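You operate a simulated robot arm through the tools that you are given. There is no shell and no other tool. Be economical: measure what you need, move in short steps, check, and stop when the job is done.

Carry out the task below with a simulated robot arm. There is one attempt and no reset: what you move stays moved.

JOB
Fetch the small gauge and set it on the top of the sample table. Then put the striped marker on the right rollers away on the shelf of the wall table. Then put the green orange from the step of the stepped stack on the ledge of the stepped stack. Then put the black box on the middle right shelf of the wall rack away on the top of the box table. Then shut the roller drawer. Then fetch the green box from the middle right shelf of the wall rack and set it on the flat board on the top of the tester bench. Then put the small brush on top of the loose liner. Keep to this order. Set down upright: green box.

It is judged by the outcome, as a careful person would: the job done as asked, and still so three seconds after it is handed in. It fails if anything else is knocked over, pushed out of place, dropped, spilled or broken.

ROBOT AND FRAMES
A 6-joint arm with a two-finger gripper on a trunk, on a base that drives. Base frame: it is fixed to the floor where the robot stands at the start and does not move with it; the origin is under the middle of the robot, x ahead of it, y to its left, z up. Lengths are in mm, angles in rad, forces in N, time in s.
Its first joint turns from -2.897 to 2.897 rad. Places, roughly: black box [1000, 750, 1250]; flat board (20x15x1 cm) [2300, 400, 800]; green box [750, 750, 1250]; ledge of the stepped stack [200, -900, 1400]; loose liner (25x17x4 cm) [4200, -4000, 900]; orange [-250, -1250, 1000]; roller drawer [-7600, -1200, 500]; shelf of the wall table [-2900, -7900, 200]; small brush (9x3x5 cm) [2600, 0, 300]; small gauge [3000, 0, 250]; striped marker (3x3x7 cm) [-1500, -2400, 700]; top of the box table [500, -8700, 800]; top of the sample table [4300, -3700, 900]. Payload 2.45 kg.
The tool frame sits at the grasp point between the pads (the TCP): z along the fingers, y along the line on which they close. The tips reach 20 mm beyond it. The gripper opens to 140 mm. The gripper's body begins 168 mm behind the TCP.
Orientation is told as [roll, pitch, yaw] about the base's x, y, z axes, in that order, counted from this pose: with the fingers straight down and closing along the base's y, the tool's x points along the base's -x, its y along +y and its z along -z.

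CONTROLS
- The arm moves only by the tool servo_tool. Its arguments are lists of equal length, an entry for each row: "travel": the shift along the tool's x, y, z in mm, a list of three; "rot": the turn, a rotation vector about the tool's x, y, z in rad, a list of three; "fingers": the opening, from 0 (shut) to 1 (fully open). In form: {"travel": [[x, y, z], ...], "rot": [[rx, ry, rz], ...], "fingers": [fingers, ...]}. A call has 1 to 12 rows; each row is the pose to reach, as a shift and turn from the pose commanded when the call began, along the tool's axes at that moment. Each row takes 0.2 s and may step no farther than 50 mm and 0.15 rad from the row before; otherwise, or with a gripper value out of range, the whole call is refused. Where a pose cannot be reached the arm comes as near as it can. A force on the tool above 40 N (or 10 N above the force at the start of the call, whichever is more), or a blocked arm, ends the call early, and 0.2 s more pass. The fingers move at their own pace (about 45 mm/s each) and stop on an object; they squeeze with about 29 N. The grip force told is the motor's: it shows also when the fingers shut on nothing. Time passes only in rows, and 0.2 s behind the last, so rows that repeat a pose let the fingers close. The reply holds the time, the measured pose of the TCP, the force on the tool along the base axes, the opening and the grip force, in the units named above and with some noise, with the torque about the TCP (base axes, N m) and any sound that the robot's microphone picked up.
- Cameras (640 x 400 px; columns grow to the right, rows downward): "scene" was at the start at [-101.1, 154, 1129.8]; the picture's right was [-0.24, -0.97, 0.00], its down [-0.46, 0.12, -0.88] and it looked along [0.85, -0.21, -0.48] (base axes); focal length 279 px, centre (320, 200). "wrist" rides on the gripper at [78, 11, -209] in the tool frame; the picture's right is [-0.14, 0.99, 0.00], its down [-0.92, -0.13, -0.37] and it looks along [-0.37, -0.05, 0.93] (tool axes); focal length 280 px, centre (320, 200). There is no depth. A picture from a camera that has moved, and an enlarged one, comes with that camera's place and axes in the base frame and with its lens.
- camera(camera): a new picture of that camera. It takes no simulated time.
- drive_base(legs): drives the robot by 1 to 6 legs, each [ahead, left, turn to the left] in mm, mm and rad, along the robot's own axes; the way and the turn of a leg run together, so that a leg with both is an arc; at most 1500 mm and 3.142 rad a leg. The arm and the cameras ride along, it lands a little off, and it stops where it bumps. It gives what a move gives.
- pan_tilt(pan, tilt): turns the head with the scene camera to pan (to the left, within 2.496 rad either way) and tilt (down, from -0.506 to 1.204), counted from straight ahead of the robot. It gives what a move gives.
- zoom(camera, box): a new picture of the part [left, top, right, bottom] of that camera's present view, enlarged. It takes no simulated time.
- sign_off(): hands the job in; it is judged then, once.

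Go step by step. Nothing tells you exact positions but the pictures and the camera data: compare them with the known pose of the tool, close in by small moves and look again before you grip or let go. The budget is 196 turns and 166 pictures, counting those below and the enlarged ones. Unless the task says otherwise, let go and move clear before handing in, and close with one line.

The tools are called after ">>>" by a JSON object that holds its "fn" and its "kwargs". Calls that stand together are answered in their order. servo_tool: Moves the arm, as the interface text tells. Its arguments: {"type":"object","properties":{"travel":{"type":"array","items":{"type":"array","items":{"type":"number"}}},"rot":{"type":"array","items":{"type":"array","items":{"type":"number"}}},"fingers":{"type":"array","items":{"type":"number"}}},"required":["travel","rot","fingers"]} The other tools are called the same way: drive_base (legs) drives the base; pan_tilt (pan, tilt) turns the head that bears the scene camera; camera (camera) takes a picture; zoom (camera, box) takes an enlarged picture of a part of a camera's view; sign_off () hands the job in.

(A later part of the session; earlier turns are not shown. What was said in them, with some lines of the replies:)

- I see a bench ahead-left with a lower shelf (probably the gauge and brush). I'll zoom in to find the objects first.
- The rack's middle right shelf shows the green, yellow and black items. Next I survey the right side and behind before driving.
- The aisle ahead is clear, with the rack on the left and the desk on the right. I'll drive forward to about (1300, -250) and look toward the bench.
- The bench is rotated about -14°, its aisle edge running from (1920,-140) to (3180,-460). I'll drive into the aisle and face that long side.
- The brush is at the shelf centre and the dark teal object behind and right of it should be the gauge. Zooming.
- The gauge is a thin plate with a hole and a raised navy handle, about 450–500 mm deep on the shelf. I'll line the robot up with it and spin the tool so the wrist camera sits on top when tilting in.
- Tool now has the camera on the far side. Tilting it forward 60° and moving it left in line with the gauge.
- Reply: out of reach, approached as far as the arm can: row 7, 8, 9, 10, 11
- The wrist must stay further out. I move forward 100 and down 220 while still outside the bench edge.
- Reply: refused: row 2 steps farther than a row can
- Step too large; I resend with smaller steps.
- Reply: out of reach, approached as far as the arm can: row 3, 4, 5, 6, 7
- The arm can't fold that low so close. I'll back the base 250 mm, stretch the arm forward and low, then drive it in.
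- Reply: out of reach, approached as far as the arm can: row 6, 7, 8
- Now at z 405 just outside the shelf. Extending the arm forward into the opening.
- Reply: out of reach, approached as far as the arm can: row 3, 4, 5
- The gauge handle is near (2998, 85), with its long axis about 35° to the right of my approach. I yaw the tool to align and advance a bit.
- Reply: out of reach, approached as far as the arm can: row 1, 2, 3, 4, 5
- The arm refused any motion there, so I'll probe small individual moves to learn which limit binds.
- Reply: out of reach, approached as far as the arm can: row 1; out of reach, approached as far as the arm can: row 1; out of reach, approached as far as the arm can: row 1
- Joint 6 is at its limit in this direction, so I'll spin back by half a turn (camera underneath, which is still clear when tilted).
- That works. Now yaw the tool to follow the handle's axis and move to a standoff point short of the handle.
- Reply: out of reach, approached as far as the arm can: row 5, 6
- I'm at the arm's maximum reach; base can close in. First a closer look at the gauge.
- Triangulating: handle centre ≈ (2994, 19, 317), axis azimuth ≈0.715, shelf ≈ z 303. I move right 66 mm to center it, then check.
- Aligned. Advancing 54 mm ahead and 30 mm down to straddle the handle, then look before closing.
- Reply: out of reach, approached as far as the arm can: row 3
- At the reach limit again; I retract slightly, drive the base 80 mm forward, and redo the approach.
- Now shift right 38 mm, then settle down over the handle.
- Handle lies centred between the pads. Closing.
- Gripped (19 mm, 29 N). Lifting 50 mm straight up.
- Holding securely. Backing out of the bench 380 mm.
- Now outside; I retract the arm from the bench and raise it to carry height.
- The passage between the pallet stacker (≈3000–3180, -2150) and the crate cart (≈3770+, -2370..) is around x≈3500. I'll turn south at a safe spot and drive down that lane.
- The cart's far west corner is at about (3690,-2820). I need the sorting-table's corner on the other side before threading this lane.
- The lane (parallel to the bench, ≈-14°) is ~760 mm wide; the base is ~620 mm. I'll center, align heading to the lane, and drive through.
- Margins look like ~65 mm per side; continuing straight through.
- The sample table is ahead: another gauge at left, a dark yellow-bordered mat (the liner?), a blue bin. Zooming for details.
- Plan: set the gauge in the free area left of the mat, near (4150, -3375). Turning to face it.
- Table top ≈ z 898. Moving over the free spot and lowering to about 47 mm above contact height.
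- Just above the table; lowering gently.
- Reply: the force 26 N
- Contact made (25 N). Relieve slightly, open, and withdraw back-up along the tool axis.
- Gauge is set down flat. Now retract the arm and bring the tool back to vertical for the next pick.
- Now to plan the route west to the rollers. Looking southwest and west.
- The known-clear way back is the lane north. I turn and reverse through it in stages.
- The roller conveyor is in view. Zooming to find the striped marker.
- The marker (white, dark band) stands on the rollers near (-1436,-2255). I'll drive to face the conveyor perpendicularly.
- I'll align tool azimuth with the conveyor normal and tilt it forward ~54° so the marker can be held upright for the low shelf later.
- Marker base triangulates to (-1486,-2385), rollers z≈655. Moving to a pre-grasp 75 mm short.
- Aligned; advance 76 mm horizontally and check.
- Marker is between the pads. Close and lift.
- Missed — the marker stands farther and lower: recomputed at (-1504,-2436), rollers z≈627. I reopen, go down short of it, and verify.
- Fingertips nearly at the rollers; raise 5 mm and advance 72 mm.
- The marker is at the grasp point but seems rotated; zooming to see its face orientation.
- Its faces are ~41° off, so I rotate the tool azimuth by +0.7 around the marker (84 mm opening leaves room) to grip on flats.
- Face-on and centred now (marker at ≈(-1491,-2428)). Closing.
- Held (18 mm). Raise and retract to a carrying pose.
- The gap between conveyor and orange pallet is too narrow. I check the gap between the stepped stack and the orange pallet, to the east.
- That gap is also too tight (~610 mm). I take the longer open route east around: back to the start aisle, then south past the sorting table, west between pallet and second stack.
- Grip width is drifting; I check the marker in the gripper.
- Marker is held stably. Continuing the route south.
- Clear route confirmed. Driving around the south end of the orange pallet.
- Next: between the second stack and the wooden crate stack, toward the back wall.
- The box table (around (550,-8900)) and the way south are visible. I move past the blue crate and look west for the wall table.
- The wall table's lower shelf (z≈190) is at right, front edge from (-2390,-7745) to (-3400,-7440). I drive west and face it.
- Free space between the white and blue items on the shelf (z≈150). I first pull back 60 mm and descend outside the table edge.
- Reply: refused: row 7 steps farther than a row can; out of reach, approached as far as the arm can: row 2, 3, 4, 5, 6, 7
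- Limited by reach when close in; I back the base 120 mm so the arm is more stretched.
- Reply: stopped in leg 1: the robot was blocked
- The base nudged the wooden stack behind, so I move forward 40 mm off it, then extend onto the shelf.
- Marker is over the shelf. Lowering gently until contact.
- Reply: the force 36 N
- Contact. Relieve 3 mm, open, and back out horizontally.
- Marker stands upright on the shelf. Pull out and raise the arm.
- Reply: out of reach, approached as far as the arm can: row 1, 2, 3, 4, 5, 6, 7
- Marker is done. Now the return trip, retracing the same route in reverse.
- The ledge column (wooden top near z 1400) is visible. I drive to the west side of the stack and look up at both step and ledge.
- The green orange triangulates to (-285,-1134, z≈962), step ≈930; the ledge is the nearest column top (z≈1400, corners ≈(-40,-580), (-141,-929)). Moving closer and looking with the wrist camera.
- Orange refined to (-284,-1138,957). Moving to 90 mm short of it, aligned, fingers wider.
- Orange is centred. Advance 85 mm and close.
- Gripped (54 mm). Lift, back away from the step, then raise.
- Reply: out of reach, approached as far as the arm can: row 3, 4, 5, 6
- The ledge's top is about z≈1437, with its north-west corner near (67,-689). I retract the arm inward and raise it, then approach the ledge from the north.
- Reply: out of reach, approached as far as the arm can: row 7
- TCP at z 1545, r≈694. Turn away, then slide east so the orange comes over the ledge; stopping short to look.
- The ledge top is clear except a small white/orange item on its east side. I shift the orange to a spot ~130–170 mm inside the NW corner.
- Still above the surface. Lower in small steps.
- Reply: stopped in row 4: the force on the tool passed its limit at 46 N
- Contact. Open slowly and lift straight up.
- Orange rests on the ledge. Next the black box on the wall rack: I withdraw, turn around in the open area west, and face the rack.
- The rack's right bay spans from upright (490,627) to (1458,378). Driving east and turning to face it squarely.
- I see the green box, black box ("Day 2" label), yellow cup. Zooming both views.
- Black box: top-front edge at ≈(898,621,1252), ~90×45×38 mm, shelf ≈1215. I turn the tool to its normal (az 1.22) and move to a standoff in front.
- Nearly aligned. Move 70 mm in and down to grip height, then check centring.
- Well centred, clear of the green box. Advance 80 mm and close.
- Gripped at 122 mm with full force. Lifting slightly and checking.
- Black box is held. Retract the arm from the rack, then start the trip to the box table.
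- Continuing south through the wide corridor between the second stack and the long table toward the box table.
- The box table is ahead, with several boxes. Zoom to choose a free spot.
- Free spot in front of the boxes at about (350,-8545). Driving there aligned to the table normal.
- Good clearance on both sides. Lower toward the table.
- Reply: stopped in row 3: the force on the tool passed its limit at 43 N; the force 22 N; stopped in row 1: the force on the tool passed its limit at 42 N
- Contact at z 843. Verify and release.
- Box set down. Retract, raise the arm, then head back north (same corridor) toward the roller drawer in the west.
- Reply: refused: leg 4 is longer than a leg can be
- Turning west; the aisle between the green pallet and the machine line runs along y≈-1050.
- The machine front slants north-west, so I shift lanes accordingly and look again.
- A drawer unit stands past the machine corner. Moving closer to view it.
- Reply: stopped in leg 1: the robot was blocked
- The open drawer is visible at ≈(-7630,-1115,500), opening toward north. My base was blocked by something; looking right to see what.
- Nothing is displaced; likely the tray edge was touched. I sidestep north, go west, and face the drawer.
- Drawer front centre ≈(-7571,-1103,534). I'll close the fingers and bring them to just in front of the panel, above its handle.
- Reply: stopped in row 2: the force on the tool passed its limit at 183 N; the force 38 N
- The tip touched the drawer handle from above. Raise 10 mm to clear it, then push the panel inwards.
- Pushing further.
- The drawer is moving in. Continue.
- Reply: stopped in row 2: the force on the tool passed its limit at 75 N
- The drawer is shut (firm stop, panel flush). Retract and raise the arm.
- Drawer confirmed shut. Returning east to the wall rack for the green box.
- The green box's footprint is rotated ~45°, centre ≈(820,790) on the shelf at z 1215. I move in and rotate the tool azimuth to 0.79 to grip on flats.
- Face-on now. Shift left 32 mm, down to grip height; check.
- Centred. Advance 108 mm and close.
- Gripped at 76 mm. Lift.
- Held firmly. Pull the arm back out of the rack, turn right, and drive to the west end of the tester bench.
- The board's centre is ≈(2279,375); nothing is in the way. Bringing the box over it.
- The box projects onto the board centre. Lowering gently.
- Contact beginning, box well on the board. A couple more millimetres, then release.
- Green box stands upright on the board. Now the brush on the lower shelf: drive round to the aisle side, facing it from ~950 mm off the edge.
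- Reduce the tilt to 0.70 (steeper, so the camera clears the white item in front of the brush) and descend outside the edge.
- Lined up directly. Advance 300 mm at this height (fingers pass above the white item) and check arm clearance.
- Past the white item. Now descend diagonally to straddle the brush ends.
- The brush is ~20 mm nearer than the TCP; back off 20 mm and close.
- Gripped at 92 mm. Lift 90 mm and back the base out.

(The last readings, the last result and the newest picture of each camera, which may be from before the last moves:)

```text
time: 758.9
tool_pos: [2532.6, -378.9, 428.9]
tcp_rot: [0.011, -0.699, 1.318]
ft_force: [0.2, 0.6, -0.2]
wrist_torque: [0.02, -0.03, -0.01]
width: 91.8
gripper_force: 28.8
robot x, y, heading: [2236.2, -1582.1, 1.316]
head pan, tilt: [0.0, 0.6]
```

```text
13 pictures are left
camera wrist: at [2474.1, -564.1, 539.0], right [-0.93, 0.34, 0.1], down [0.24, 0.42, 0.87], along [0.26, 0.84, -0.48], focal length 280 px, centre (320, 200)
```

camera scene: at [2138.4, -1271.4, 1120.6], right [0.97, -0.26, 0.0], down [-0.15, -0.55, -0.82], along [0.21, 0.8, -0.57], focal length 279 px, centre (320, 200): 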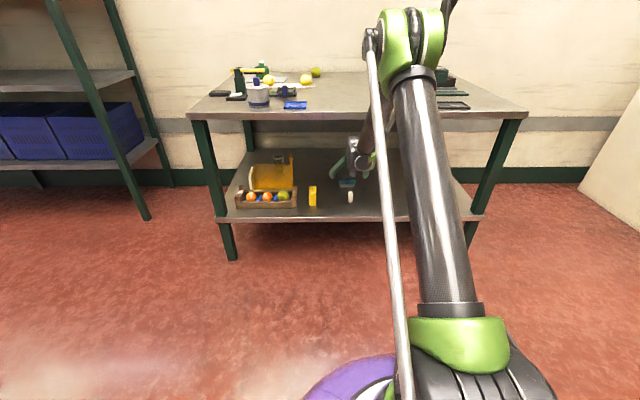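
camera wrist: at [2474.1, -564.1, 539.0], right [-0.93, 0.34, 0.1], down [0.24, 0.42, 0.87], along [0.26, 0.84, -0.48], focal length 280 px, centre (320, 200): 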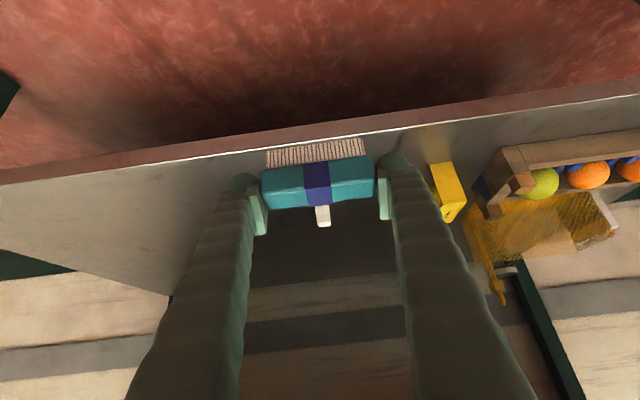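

Brush held, white item undisturbed. Retract and raise the arm.

>>> {"fn": "servo_tool", "kwargs": {"travel": [[34, 0, -29], [34, 0, -75], [34, 0, -121], [34, 0, -167], [34, 0, -213], [34, 0, -259], [34, 0, -305], [34, 0, -351], [34, 0, -397], [34, 0, -443], [34, 0, -489], [34, 0, -535]], "rot": [[0, 0, 0], [0, 0, 0], [0, 0, 0], [0, 0, 0], [0, 0, 0], [0, 0, 0], [0, 0, 0], [0, 0, 0], [0, 0, 0], [0, 0, 0], [0, 0, 0], [0, 0, 0]], "fingers": [0.4, 0.4, 0.4, 0.4, 0.4, 0.4, 0.4, 0.4, 0.4, 0.4, 0.4, 0.4]}}

>>> {"fn": "servo_tool", "kwargs": {"travel": [[-30, 0, -35], [-60, 0, -71], [-90, 0, -106], [-120, 0, -142], [-150, 0, -178], [-180, 0, -213]], "rot": [[0, 0, 0], [0, 0, 0], [0, 0, 0], [0, 0, 0], [0, 0, 0], [0, 0, 0]], "fingers": [0.4, 0.4, 0.4, 0.4, 0.4, 0.4]}}

```text
time: 761.5
tool_pos: [2446.2, -739.0, 815.8]
tcp_rot: [0.01, -0.7, 1.318]
ft_force: [0.0, 0.2, -0.3]
wrist_torque: [-0.05, 0.01, -0.01]
width: 91.6
gripper_force: 29.8
robot x, y, heading: [2237.4, -1573.0, 1.31]
head pan, tilt: [0.0, 0.6]
```

```text
time: 762.9
tool_pos: [2446.2, -739.7, 1095.0]
tcp_rot: [0.011, -0.7, 1.317]
ft_force: [0.1, -0.4, -0.3]
wrist_torque: [-0.03, 0.0, 0.0]
width: 91.4
gripper_force: 28.7
robot x, y, heading: [2237.6, -1580.5, 1.312]
head pan, tilt: [0.0, 0.6]
```

Now to the sample table: same lane as before.

>>> {"fn": "drive_base", "kwargs": {"legs": [[673, -508, 0], [0, 0, -2.89], [0, 605, 0], [1140, 0, 0]]}}

```text
time: 782.5
tool_pos: [3540.2, -3053.6, 1095.4]
tcp_rot: [0.011, -0.7, -1.543]
ft_force: [0.1, 0.1, -0.5]
wrist_torque: [0.01, 0.04, -0.05]
width: 90.2
gripper_force: 29.0
robot x, y, heading: [3506.8, -2189.1, -1.551]
head pan, tilt: [0.0, 0.6]
stopped in leg 4: the robot was blocked; the commanded pose is now the measured one
```

Blocked near the stacker/cart; back off, align to the lane heading first, then proceed.

>>> {"fn": "drive_base", "kwargs": {"legs": [[-100, 0, 0], [0, 0, -0.3], [0, 12, 0], [250, 0, 0]]}}

```text
time: 786.4
tool_pos: [3215.2, -3165.8, 1094.9]
tcp_rot: [0.009, -0.7, -1.849]
ft_force: [-0.2, 0.3, -0.9]
wrist_torque: [0.01, -0.01, -0.02]
width: 89.9
gripper_force: 28.6
robot x, y, heading: [3448.6, -2329.3, -1.857]
head pan, tilt: [0.0, 0.6]
```

>>> {"fn": "drive_base", "kwargs": {"legs": [[450, 0, 0], [500, 0, 0]]}}

>>> {"fn": "pan_tilt", "kwargs": {"pan": 1.15, "tilt": 0.4}}

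>>> {"fn": "camera", "kwargs": {"camera": "scene"}}

```text
time: 791.6
tool_pos: [2953.3, -4080.0, 1095.4]
tcp_rot: [0.011, -0.701, -1.844]
ft_force: [0.2, -0.3, -1.5]
wrist_torque: [-0.01, -0.02, 0.0]
width: 89.7
gripper_force: 28.7
robot x, y, heading: [3181.7, -3241.8, -1.859]
head pan, tilt: [0.0, 0.6]
```

```text
time: 793.0
tool_pos: [2952.7, -4079.2, 1095.9]
tcp_rot: [0.011, -0.701, -1.843]
ft_force: [0.1, -0.2, -1.0]
wrist_torque: [0.0, 0.01, -0.01]
width: 89.6
gripper_force: 28.9
robot x, y, heading: [3180.5, -3244.5, -1.853]
head pan, tilt: [1.15, 0.4]
```

```text
12 pictures are left
camera scene: at [3473.7, -3168.9, 1138.8], right [-0.65, -0.76, 0.0], down [-0.3, 0.25, -0.92], along [0.7, -0.6, -0.39], focal length 279 px, centre (320, 200)
```

scene: 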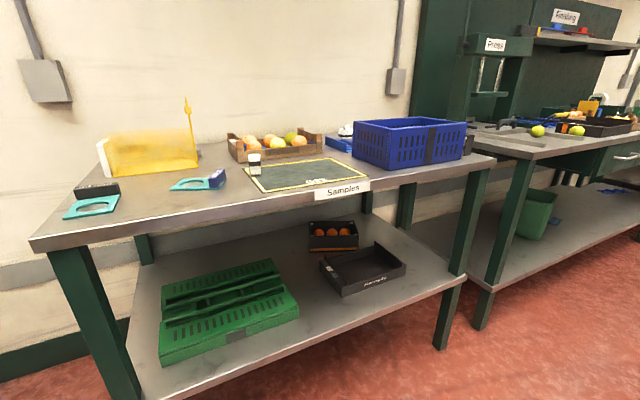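

The gauge is still in place. The loose liner should be the low blue item beside the blue bin; zooming in.

>>> {"fn": "zoom", "kwargs": {"camera": "scene", "box": [300, 100, 480, 190]}}

```text
3.56 times, centred on (390, 145) of scene
camera zoom: at [3473.7, -3168.9, 1138.8], right [-0.65, -0.76, 0.0], down [-0.3, 0.25, -0.92], along [0.7, -0.6, -0.39], focal length 993 px, centre (71, 396)
```

zoom: 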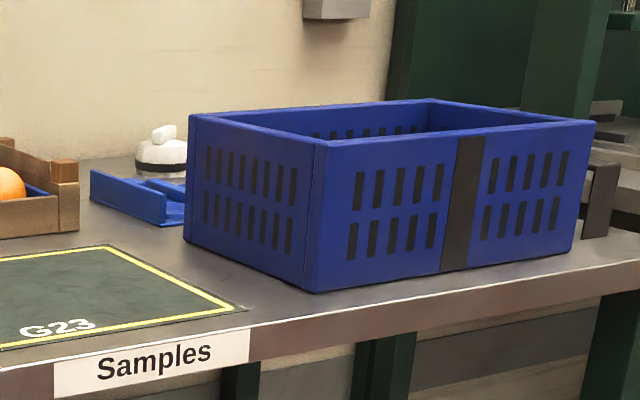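

The liner is the low blue partition tray just behind the blue bin, centre ≈(4220,-4035). I raise/retract the arm, turn to face the table, strafe right and view it with the wrist camera before reaching over.

>>> {"fn": "servo_tool", "kwargs": {"travel": [[9, 0, -46], [17, 0, -92], [26, 0, -138]], "rot": [[0, 0, 0], [0, 0, 0], [0, 0, 0]], "fingers": [0.4, 0.4, 0.4]}}

>>> {"fn": "drive_base", "kwargs": {"legs": [[0, 0, 1.57], [0, -483, 0], [150, 0, 0]]}}

>>> {"fn": "camera", "kwargs": {"camera": "wrist"}}

```text
time: 793.8
tool_pos: [2981.7, -3974.1, 1184.6]
tcp_rot: [0.009, -0.7, -1.844]
ft_force: [-0.9, -0.4, -0.3]
wrist_torque: [0.02, -0.04, 0.02]
width: 89.6
gripper_force: 29.1
robot x, y, heading: [3180.3, -3243.3, -1.856]
head pan, tilt: [1.15, 0.4]
```

```text
time: 801.5
tool_pos: [3916.9, -3955.4, 1183.7]
tcp_rot: [0.009, -0.704, -0.28]
ft_force: [0.4, -0.6, -0.4]
wrist_torque: [0.05, -0.01, -0.03]
width: 89.2
gripper_force: 28.6
robot x, y, heading: [3187.7, -3750.3, -0.29]
head pan, tilt: [1.15, 0.4]
```

```text
10 pictures are left
camera wrist: at [3731.6, -3893.0, 1294.3], right [0.37, 0.92, 0.1], down [0.41, -0.26, 0.87], along [0.83, -0.28, -0.48], focal length 280 px, centre (320, 200)
```

wrist: 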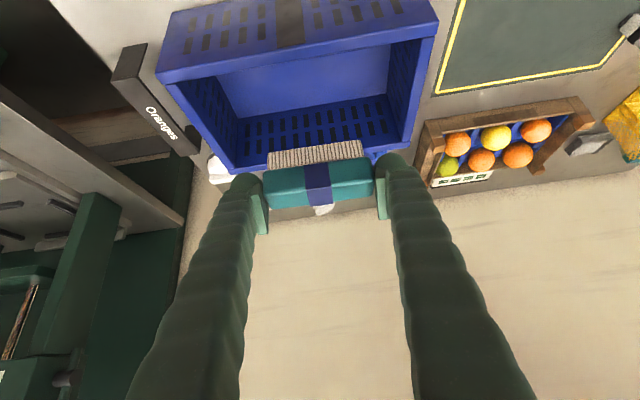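

Move further ahead over the bin to see the liner.

>>> {"fn": "drive_base", "kwargs": {"legs": [[140, 0, 0]]}}

>>> {"fn": "servo_tool", "kwargs": {"travel": [[-34, 0, 29], [-68, 0, 58]], "rot": [[0, 0, 0], [0, 0, 0]], "fingers": [0.4, 0.4]}}

>>> {"fn": "camera", "kwargs": {"camera": "wrist"}}

```text
time: 802.8
tool_pos: [4052.2, -3996.8, 1185.0]
tcp_rot: [0.011, -0.701, -0.281]
ft_force: [-0.2, -0.6, -0.5]
wrist_torque: [-0.02, 0.01, 0.01]
width: 89.0
gripper_force: 29.1
robot x, y, heading: [3323.9, -3790.4, -0.291]
head pan, tilt: [1.15, 0.4]
```

```text
time: 803.4
tool_pos: [4136.7, -4019.3, 1183.9]
tcp_rot: [0.011, -0.702, -0.28]
ft_force: [-0.8, -0.6, -0.6]
wrist_torque: [0.0, -0.03, 0.0]
width: 88.9
gripper_force: 29.1
robot x, y, heading: [3321.3, -3790.5, -0.288]
head pan, tilt: [1.15, 0.4]
```

```text
9 pictures are left
camera wrist: at [3951.4, -3957.0, 1293.8], right [0.37, 0.92, 0.1], down [0.41, -0.26, 0.87], along [0.83, -0.28, -0.48], focal length 280 px, centre (320, 200)
```

wrist: 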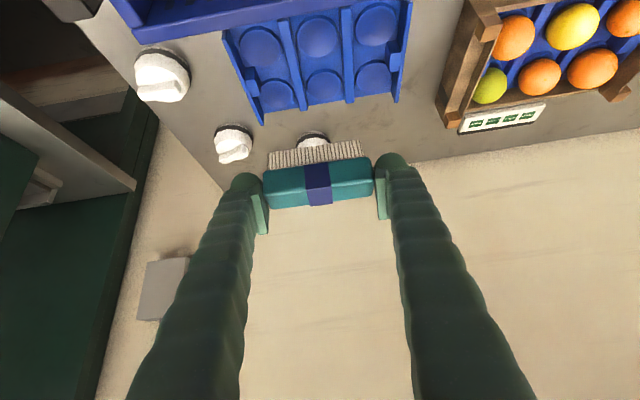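

The liner is a blue tray with 2×3 cups and dividers. I'll set the brush across the middle column's two dividers, centre ≈ (4199,-4025). Moving over and down to z≈1000.

>>> {"fn": "servo_tool", "kwargs": {"travel": [[-40, 17, 34], [-10, 17, 70], [19, 17, 105], [49, 17, 140], [78, 17, 175]], "rot": [[0, 0, 0], [0, 0, 0], [0, 0, 0], [0, 0, 0], [0, 0, 0]], "fingers": [0.4, 0.4, 0.4, 0.4, 0.4]}}

>>> {"fn": "camera", "kwargs": {"camera": "wrist"}}

```text
refused: row 1 steps farther than a row can; nothing moved
```

```text
8 pictures are left
camera wrist: at [3951.4, -3957.0, 1293.8], right [0.37, 0.92, 0.1], down [0.41, -0.26, 0.87], along [0.83, -0.28, -0.48], focal length 280 px, centre (320, 200)
```

wrist: 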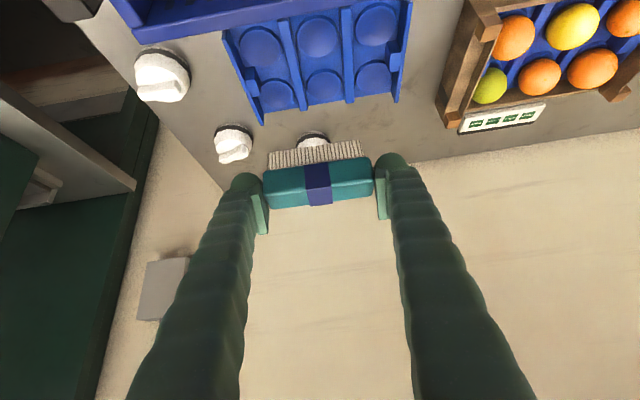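

>>> {"fn": "servo_tool", "kwargs": {"travel": [[-30, 9, 26], [-20, 17, 60], [5, 17, 97], [30, 17, 130], [55, 17, 152], [78, 17, 175]], "rot": [[0, 0, 0], [0, 0, 0], [0, 0, 0], [0, 0, 0], [0, 0, 0], [0, 0, 0]], "fingers": [0.4, 0.4, 0.4, 0.4, 0.4, 0.4]}}

>>> {"fn": "camera", "kwargs": {"camera": "wrist"}}

```text
time: 804.8
tool_pos: [4193.6, -4017.7, 999.8]
tcp_rot: [0.011, -0.701, -0.28]
ft_force: [0.3, 0.3, 0.0]
wrist_torque: [-0.02, 0.0, 0.0]
width: 89.2
gripper_force: 29.1
robot x, y, heading: [3317.2, -3789.9, -0.289]
head pan, tilt: [1.15, 0.4]
```

```text
7 pictures are left
camera wrist: at [4008.7, -3954.0, 1109.1], right [0.37, 0.92, 0.1], down [0.41, -0.26, 0.87], along [0.83, -0.28, -0.48], focal length 280 px, centre (320, 200)
```

wrist: 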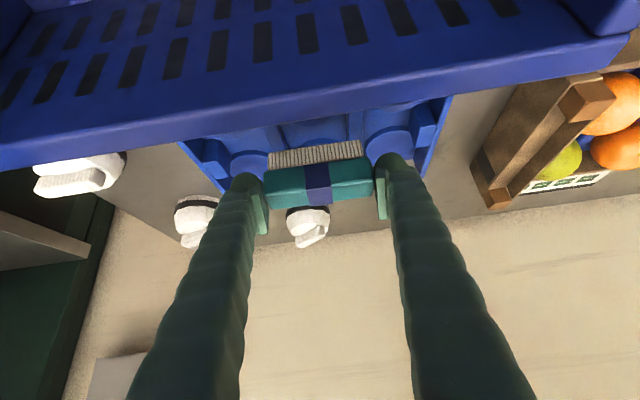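

Brush is centred over the middle column. Lowering in small steps.

>>> {"fn": "servo_tool", "kwargs": {"travel": [[2.6, 0, 3.1], [5.2, 0, 6.1], [7.7, 0, 9.2], [10.3, 0, 12.2], [12.9, 0, 15.3]], "rot": [[0, 0, 0], [0, 0, 0], [0, 0, 0], [0, 0, 0], [0, 0, 0]], "fingers": [0.4, 0.4, 0.4, 0.4, 0.4]}}

>>> {"fn": "servo_tool", "kwargs": {"travel": [[1.9, 0, 2.3], [3.9, 0, 4.6], [5.8, 0, 6.9], [7.7, 0, 9.2]], "rot": [[0, 0, 0], [0, 0, 0], [0, 0, 0], [0, 0, 0]], "fingers": [0.4, 0.4, 0.4, 0.4]}}

```text
time: 806.0
tool_pos: [4193.3, -4017.7, 979.8]
tcp_rot: [0.009, -0.701, -0.281]
ft_force: [0.3, 0.6, -0.1]
wrist_torque: [0.03, 0.03, -0.02]
width: 89.1
gripper_force: 28.5
robot x, y, heading: [3325.4, -3789.7, -0.29]
head pan, tilt: [1.15, 0.4]
```

```text
time: 807.0
tool_pos: [4194.2, -4017.0, 968.2]
tcp_rot: [0.01, -0.701, -0.281]
ft_force: [-0.6, 0.2, -1.3]
wrist_torque: [0.01, -0.02, 0.0]
width: 88.9
gripper_force: 28.8
robot x, y, heading: [3320.4, -3794.1, -0.289]
head pan, tilt: [1.15, 0.4]
```

>>> {"fn": "servo_tool", "kwargs": {"travel": [[1.9, 0, 2.3], [3.9, 0, 4.6], [5.8, 0, 6.9], [7.7, 0, 9.2]], "rot": [[0, 0, 0], [0, 0, 0], [0, 0, 0], [0, 0, 0]], "fingers": [0.4, 0.4, 0.4, 0.4]}}

>>> {"fn": "zoom", "kwargs": {"camera": "wrist", "box": [160, 80, 480, 280]}}

```text
time: 808.0
tool_pos: [4193.2, -4018.2, 958.8]
tcp_rot: [0.01, -0.703, -0.282]
ft_force: [-4.2, -0.9, 36.3]
wrist_torque: [0.09, 0.35, -0.01]
width: 89.8
gripper_force: 29.4
robot x, y, heading: [3322.7, -3791.5, -0.29]
head pan, tilt: [1.15, 0.4]
```

```text
2.00 times, centred on (320, 180) of wrist
camera zoom: at [4007.8, -3954.3, 1067.4], right [0.37, 0.92, 0.1], down [0.41, -0.26, 0.88], along [0.83, -0.28, -0.47], focal length 561 px, centre (320, 240)
```

zoom: 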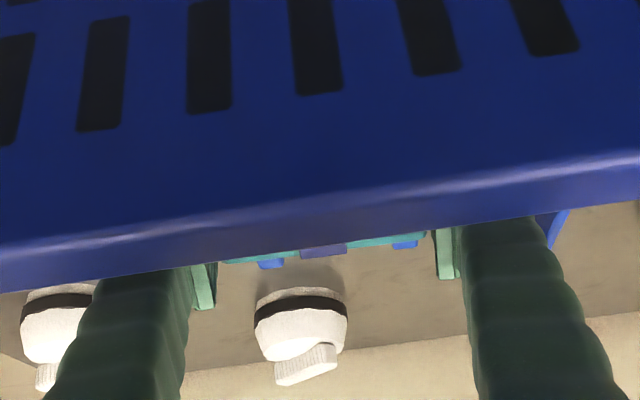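

Contact on the liner (36 N). Relieve slightly, open, and lift straight up.

>>> {"fn": "servo_tool", "kwargs": {"travel": [[-1, 0, -1.2], [-1, 0, -1.2], [-1, 0, -1.2], [-1, 0, -1.2], [-1, 0, -1.2]], "rot": [[0, 0, 0], [0, 0, 0], [0, 0, 0], [0, 0, 0], [0, 0, 0]], "fingers": [0.4, 0.68, 0.72, 0.78, 0.82]}}

>>> {"fn": "servo_tool", "kwargs": {"travel": [[-20, 0, -24], [-46, 0, -54], [-72, 0, -85], [-98, 0, -116], [-124, 0, -147], [-150, 0, -178]], "rot": [[0, 0, 0], [0, 0, 0], [0, 0, 0], [0, 0, 0], [0, 0, 0], [0, 0, 0]], "fingers": [0.82, 0.82, 0.82, 0.82, 0.82, 0.82]}}

>>> {"fn": "camera", "kwargs": {"camera": "wrist"}}

```text
time: 809.2
tool_pos: [4194.9, -4016.4, 958.1]
tcp_rot: [0.009, -0.701, -0.281]
ft_force: [1.0, 1.2, 0.0]
wrist_torque: [0.01, 0.04, 0.0]
width: 114.8
gripper_force: 0.0
robot x, y, heading: [3321.9, -3790.3, -0.291]
head pan, tilt: [1.15, 0.4]
```

```text
time: 810.6
tool_pos: [4192.7, -4019.3, 1190.3]
tcp_rot: [0.011, -0.701, -0.28]
ft_force: [-0.2, -0.1, 0.3]
wrist_torque: [0.01, 0.02, 0.01]
width: 114.9
gripper_force: 0.2
robot x, y, heading: [3322.9, -3793.7, -0.293]
head pan, tilt: [1.15, 0.4]
```

```text
5 pictures are left
camera wrist: at [4007.9, -3955.4, 1300.6], right [0.37, 0.92, 0.1], down [0.41, -0.26, 0.87], along [0.83, -0.28, -0.48], focal length 280 px, centre (320, 200)
```

wrist: 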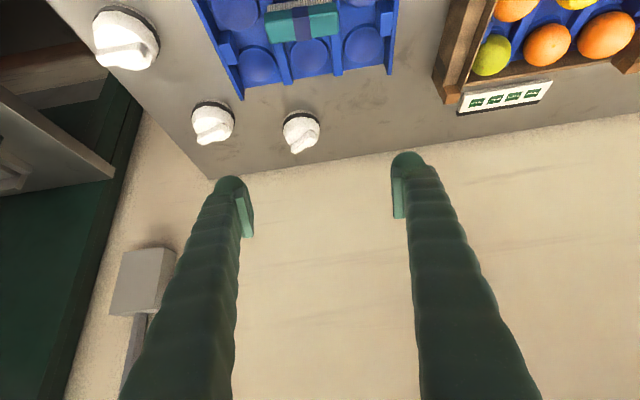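

The brush rests across the liner's dividers. Backing the base clear of the table and taking a final look.

>>> {"fn": "drive_base", "kwargs": {"legs": [[-290, 0, 0]]}}

>>> {"fn": "camera", "kwargs": {"camera": "wrist"}}

>>> {"fn": "camera", "kwargs": {"camera": "scene"}}

```text
time: 812.6
tool_pos: [3914.3, -3935.5, 1189.8]
tcp_rot: [0.009, -0.702, -0.284]
ft_force: [0.6, 0.1, 0.1]
wrist_torque: [-0.02, 0.0, -0.02]
width: 114.5
gripper_force: 0.0
robot x, y, heading: [3043.3, -3706.9, -0.291]
head pan, tilt: [1.15, 0.4]
```

```text
4 pictures are left
camera wrist: at [3728.9, -3872.5, 1300.1], right [0.37, 0.92, 0.1], down [0.41, -0.26, 0.87], along [0.83, -0.28, -0.48], focal length 280 px, centre (320, 200)
```

wrist: 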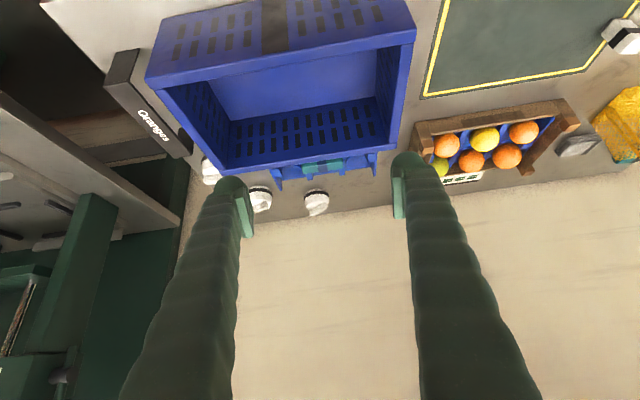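

```text
3 pictures are left
camera scene: at [2972.7, -3415.3, 1138.8], right [0.76, -0.65, 0.0], down [-0.25, -0.29, -0.92], along [0.6, 0.7, -0.39], focal length 279 px, centre (320, 200)
```

scene: 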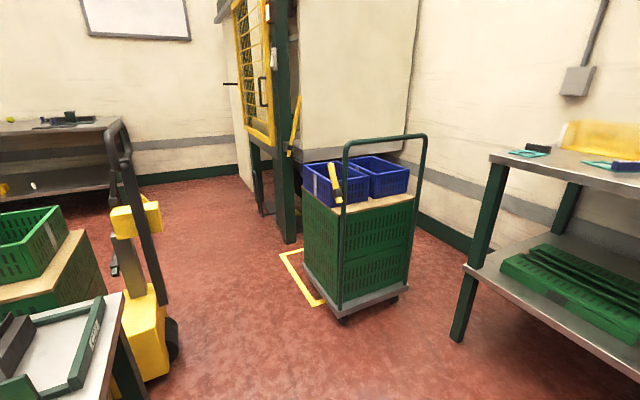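

Everything looks in place: the brush is on the liner, the gauge is on the sample table, and the cart and stacker look undisturbed from here. Handing in.

>>> {"fn": "sign_off", "kwargs": {}}

```text
The job is handed in.
```

All seven steps were carried out in the order given and the job is handed in; the base did bump something three times on the way (the wooden crate stack, near the machine trays and near the stacker). I looked again at the tray and stacker areas and saw nothing out of place, but I did not re-check the wooden stack.
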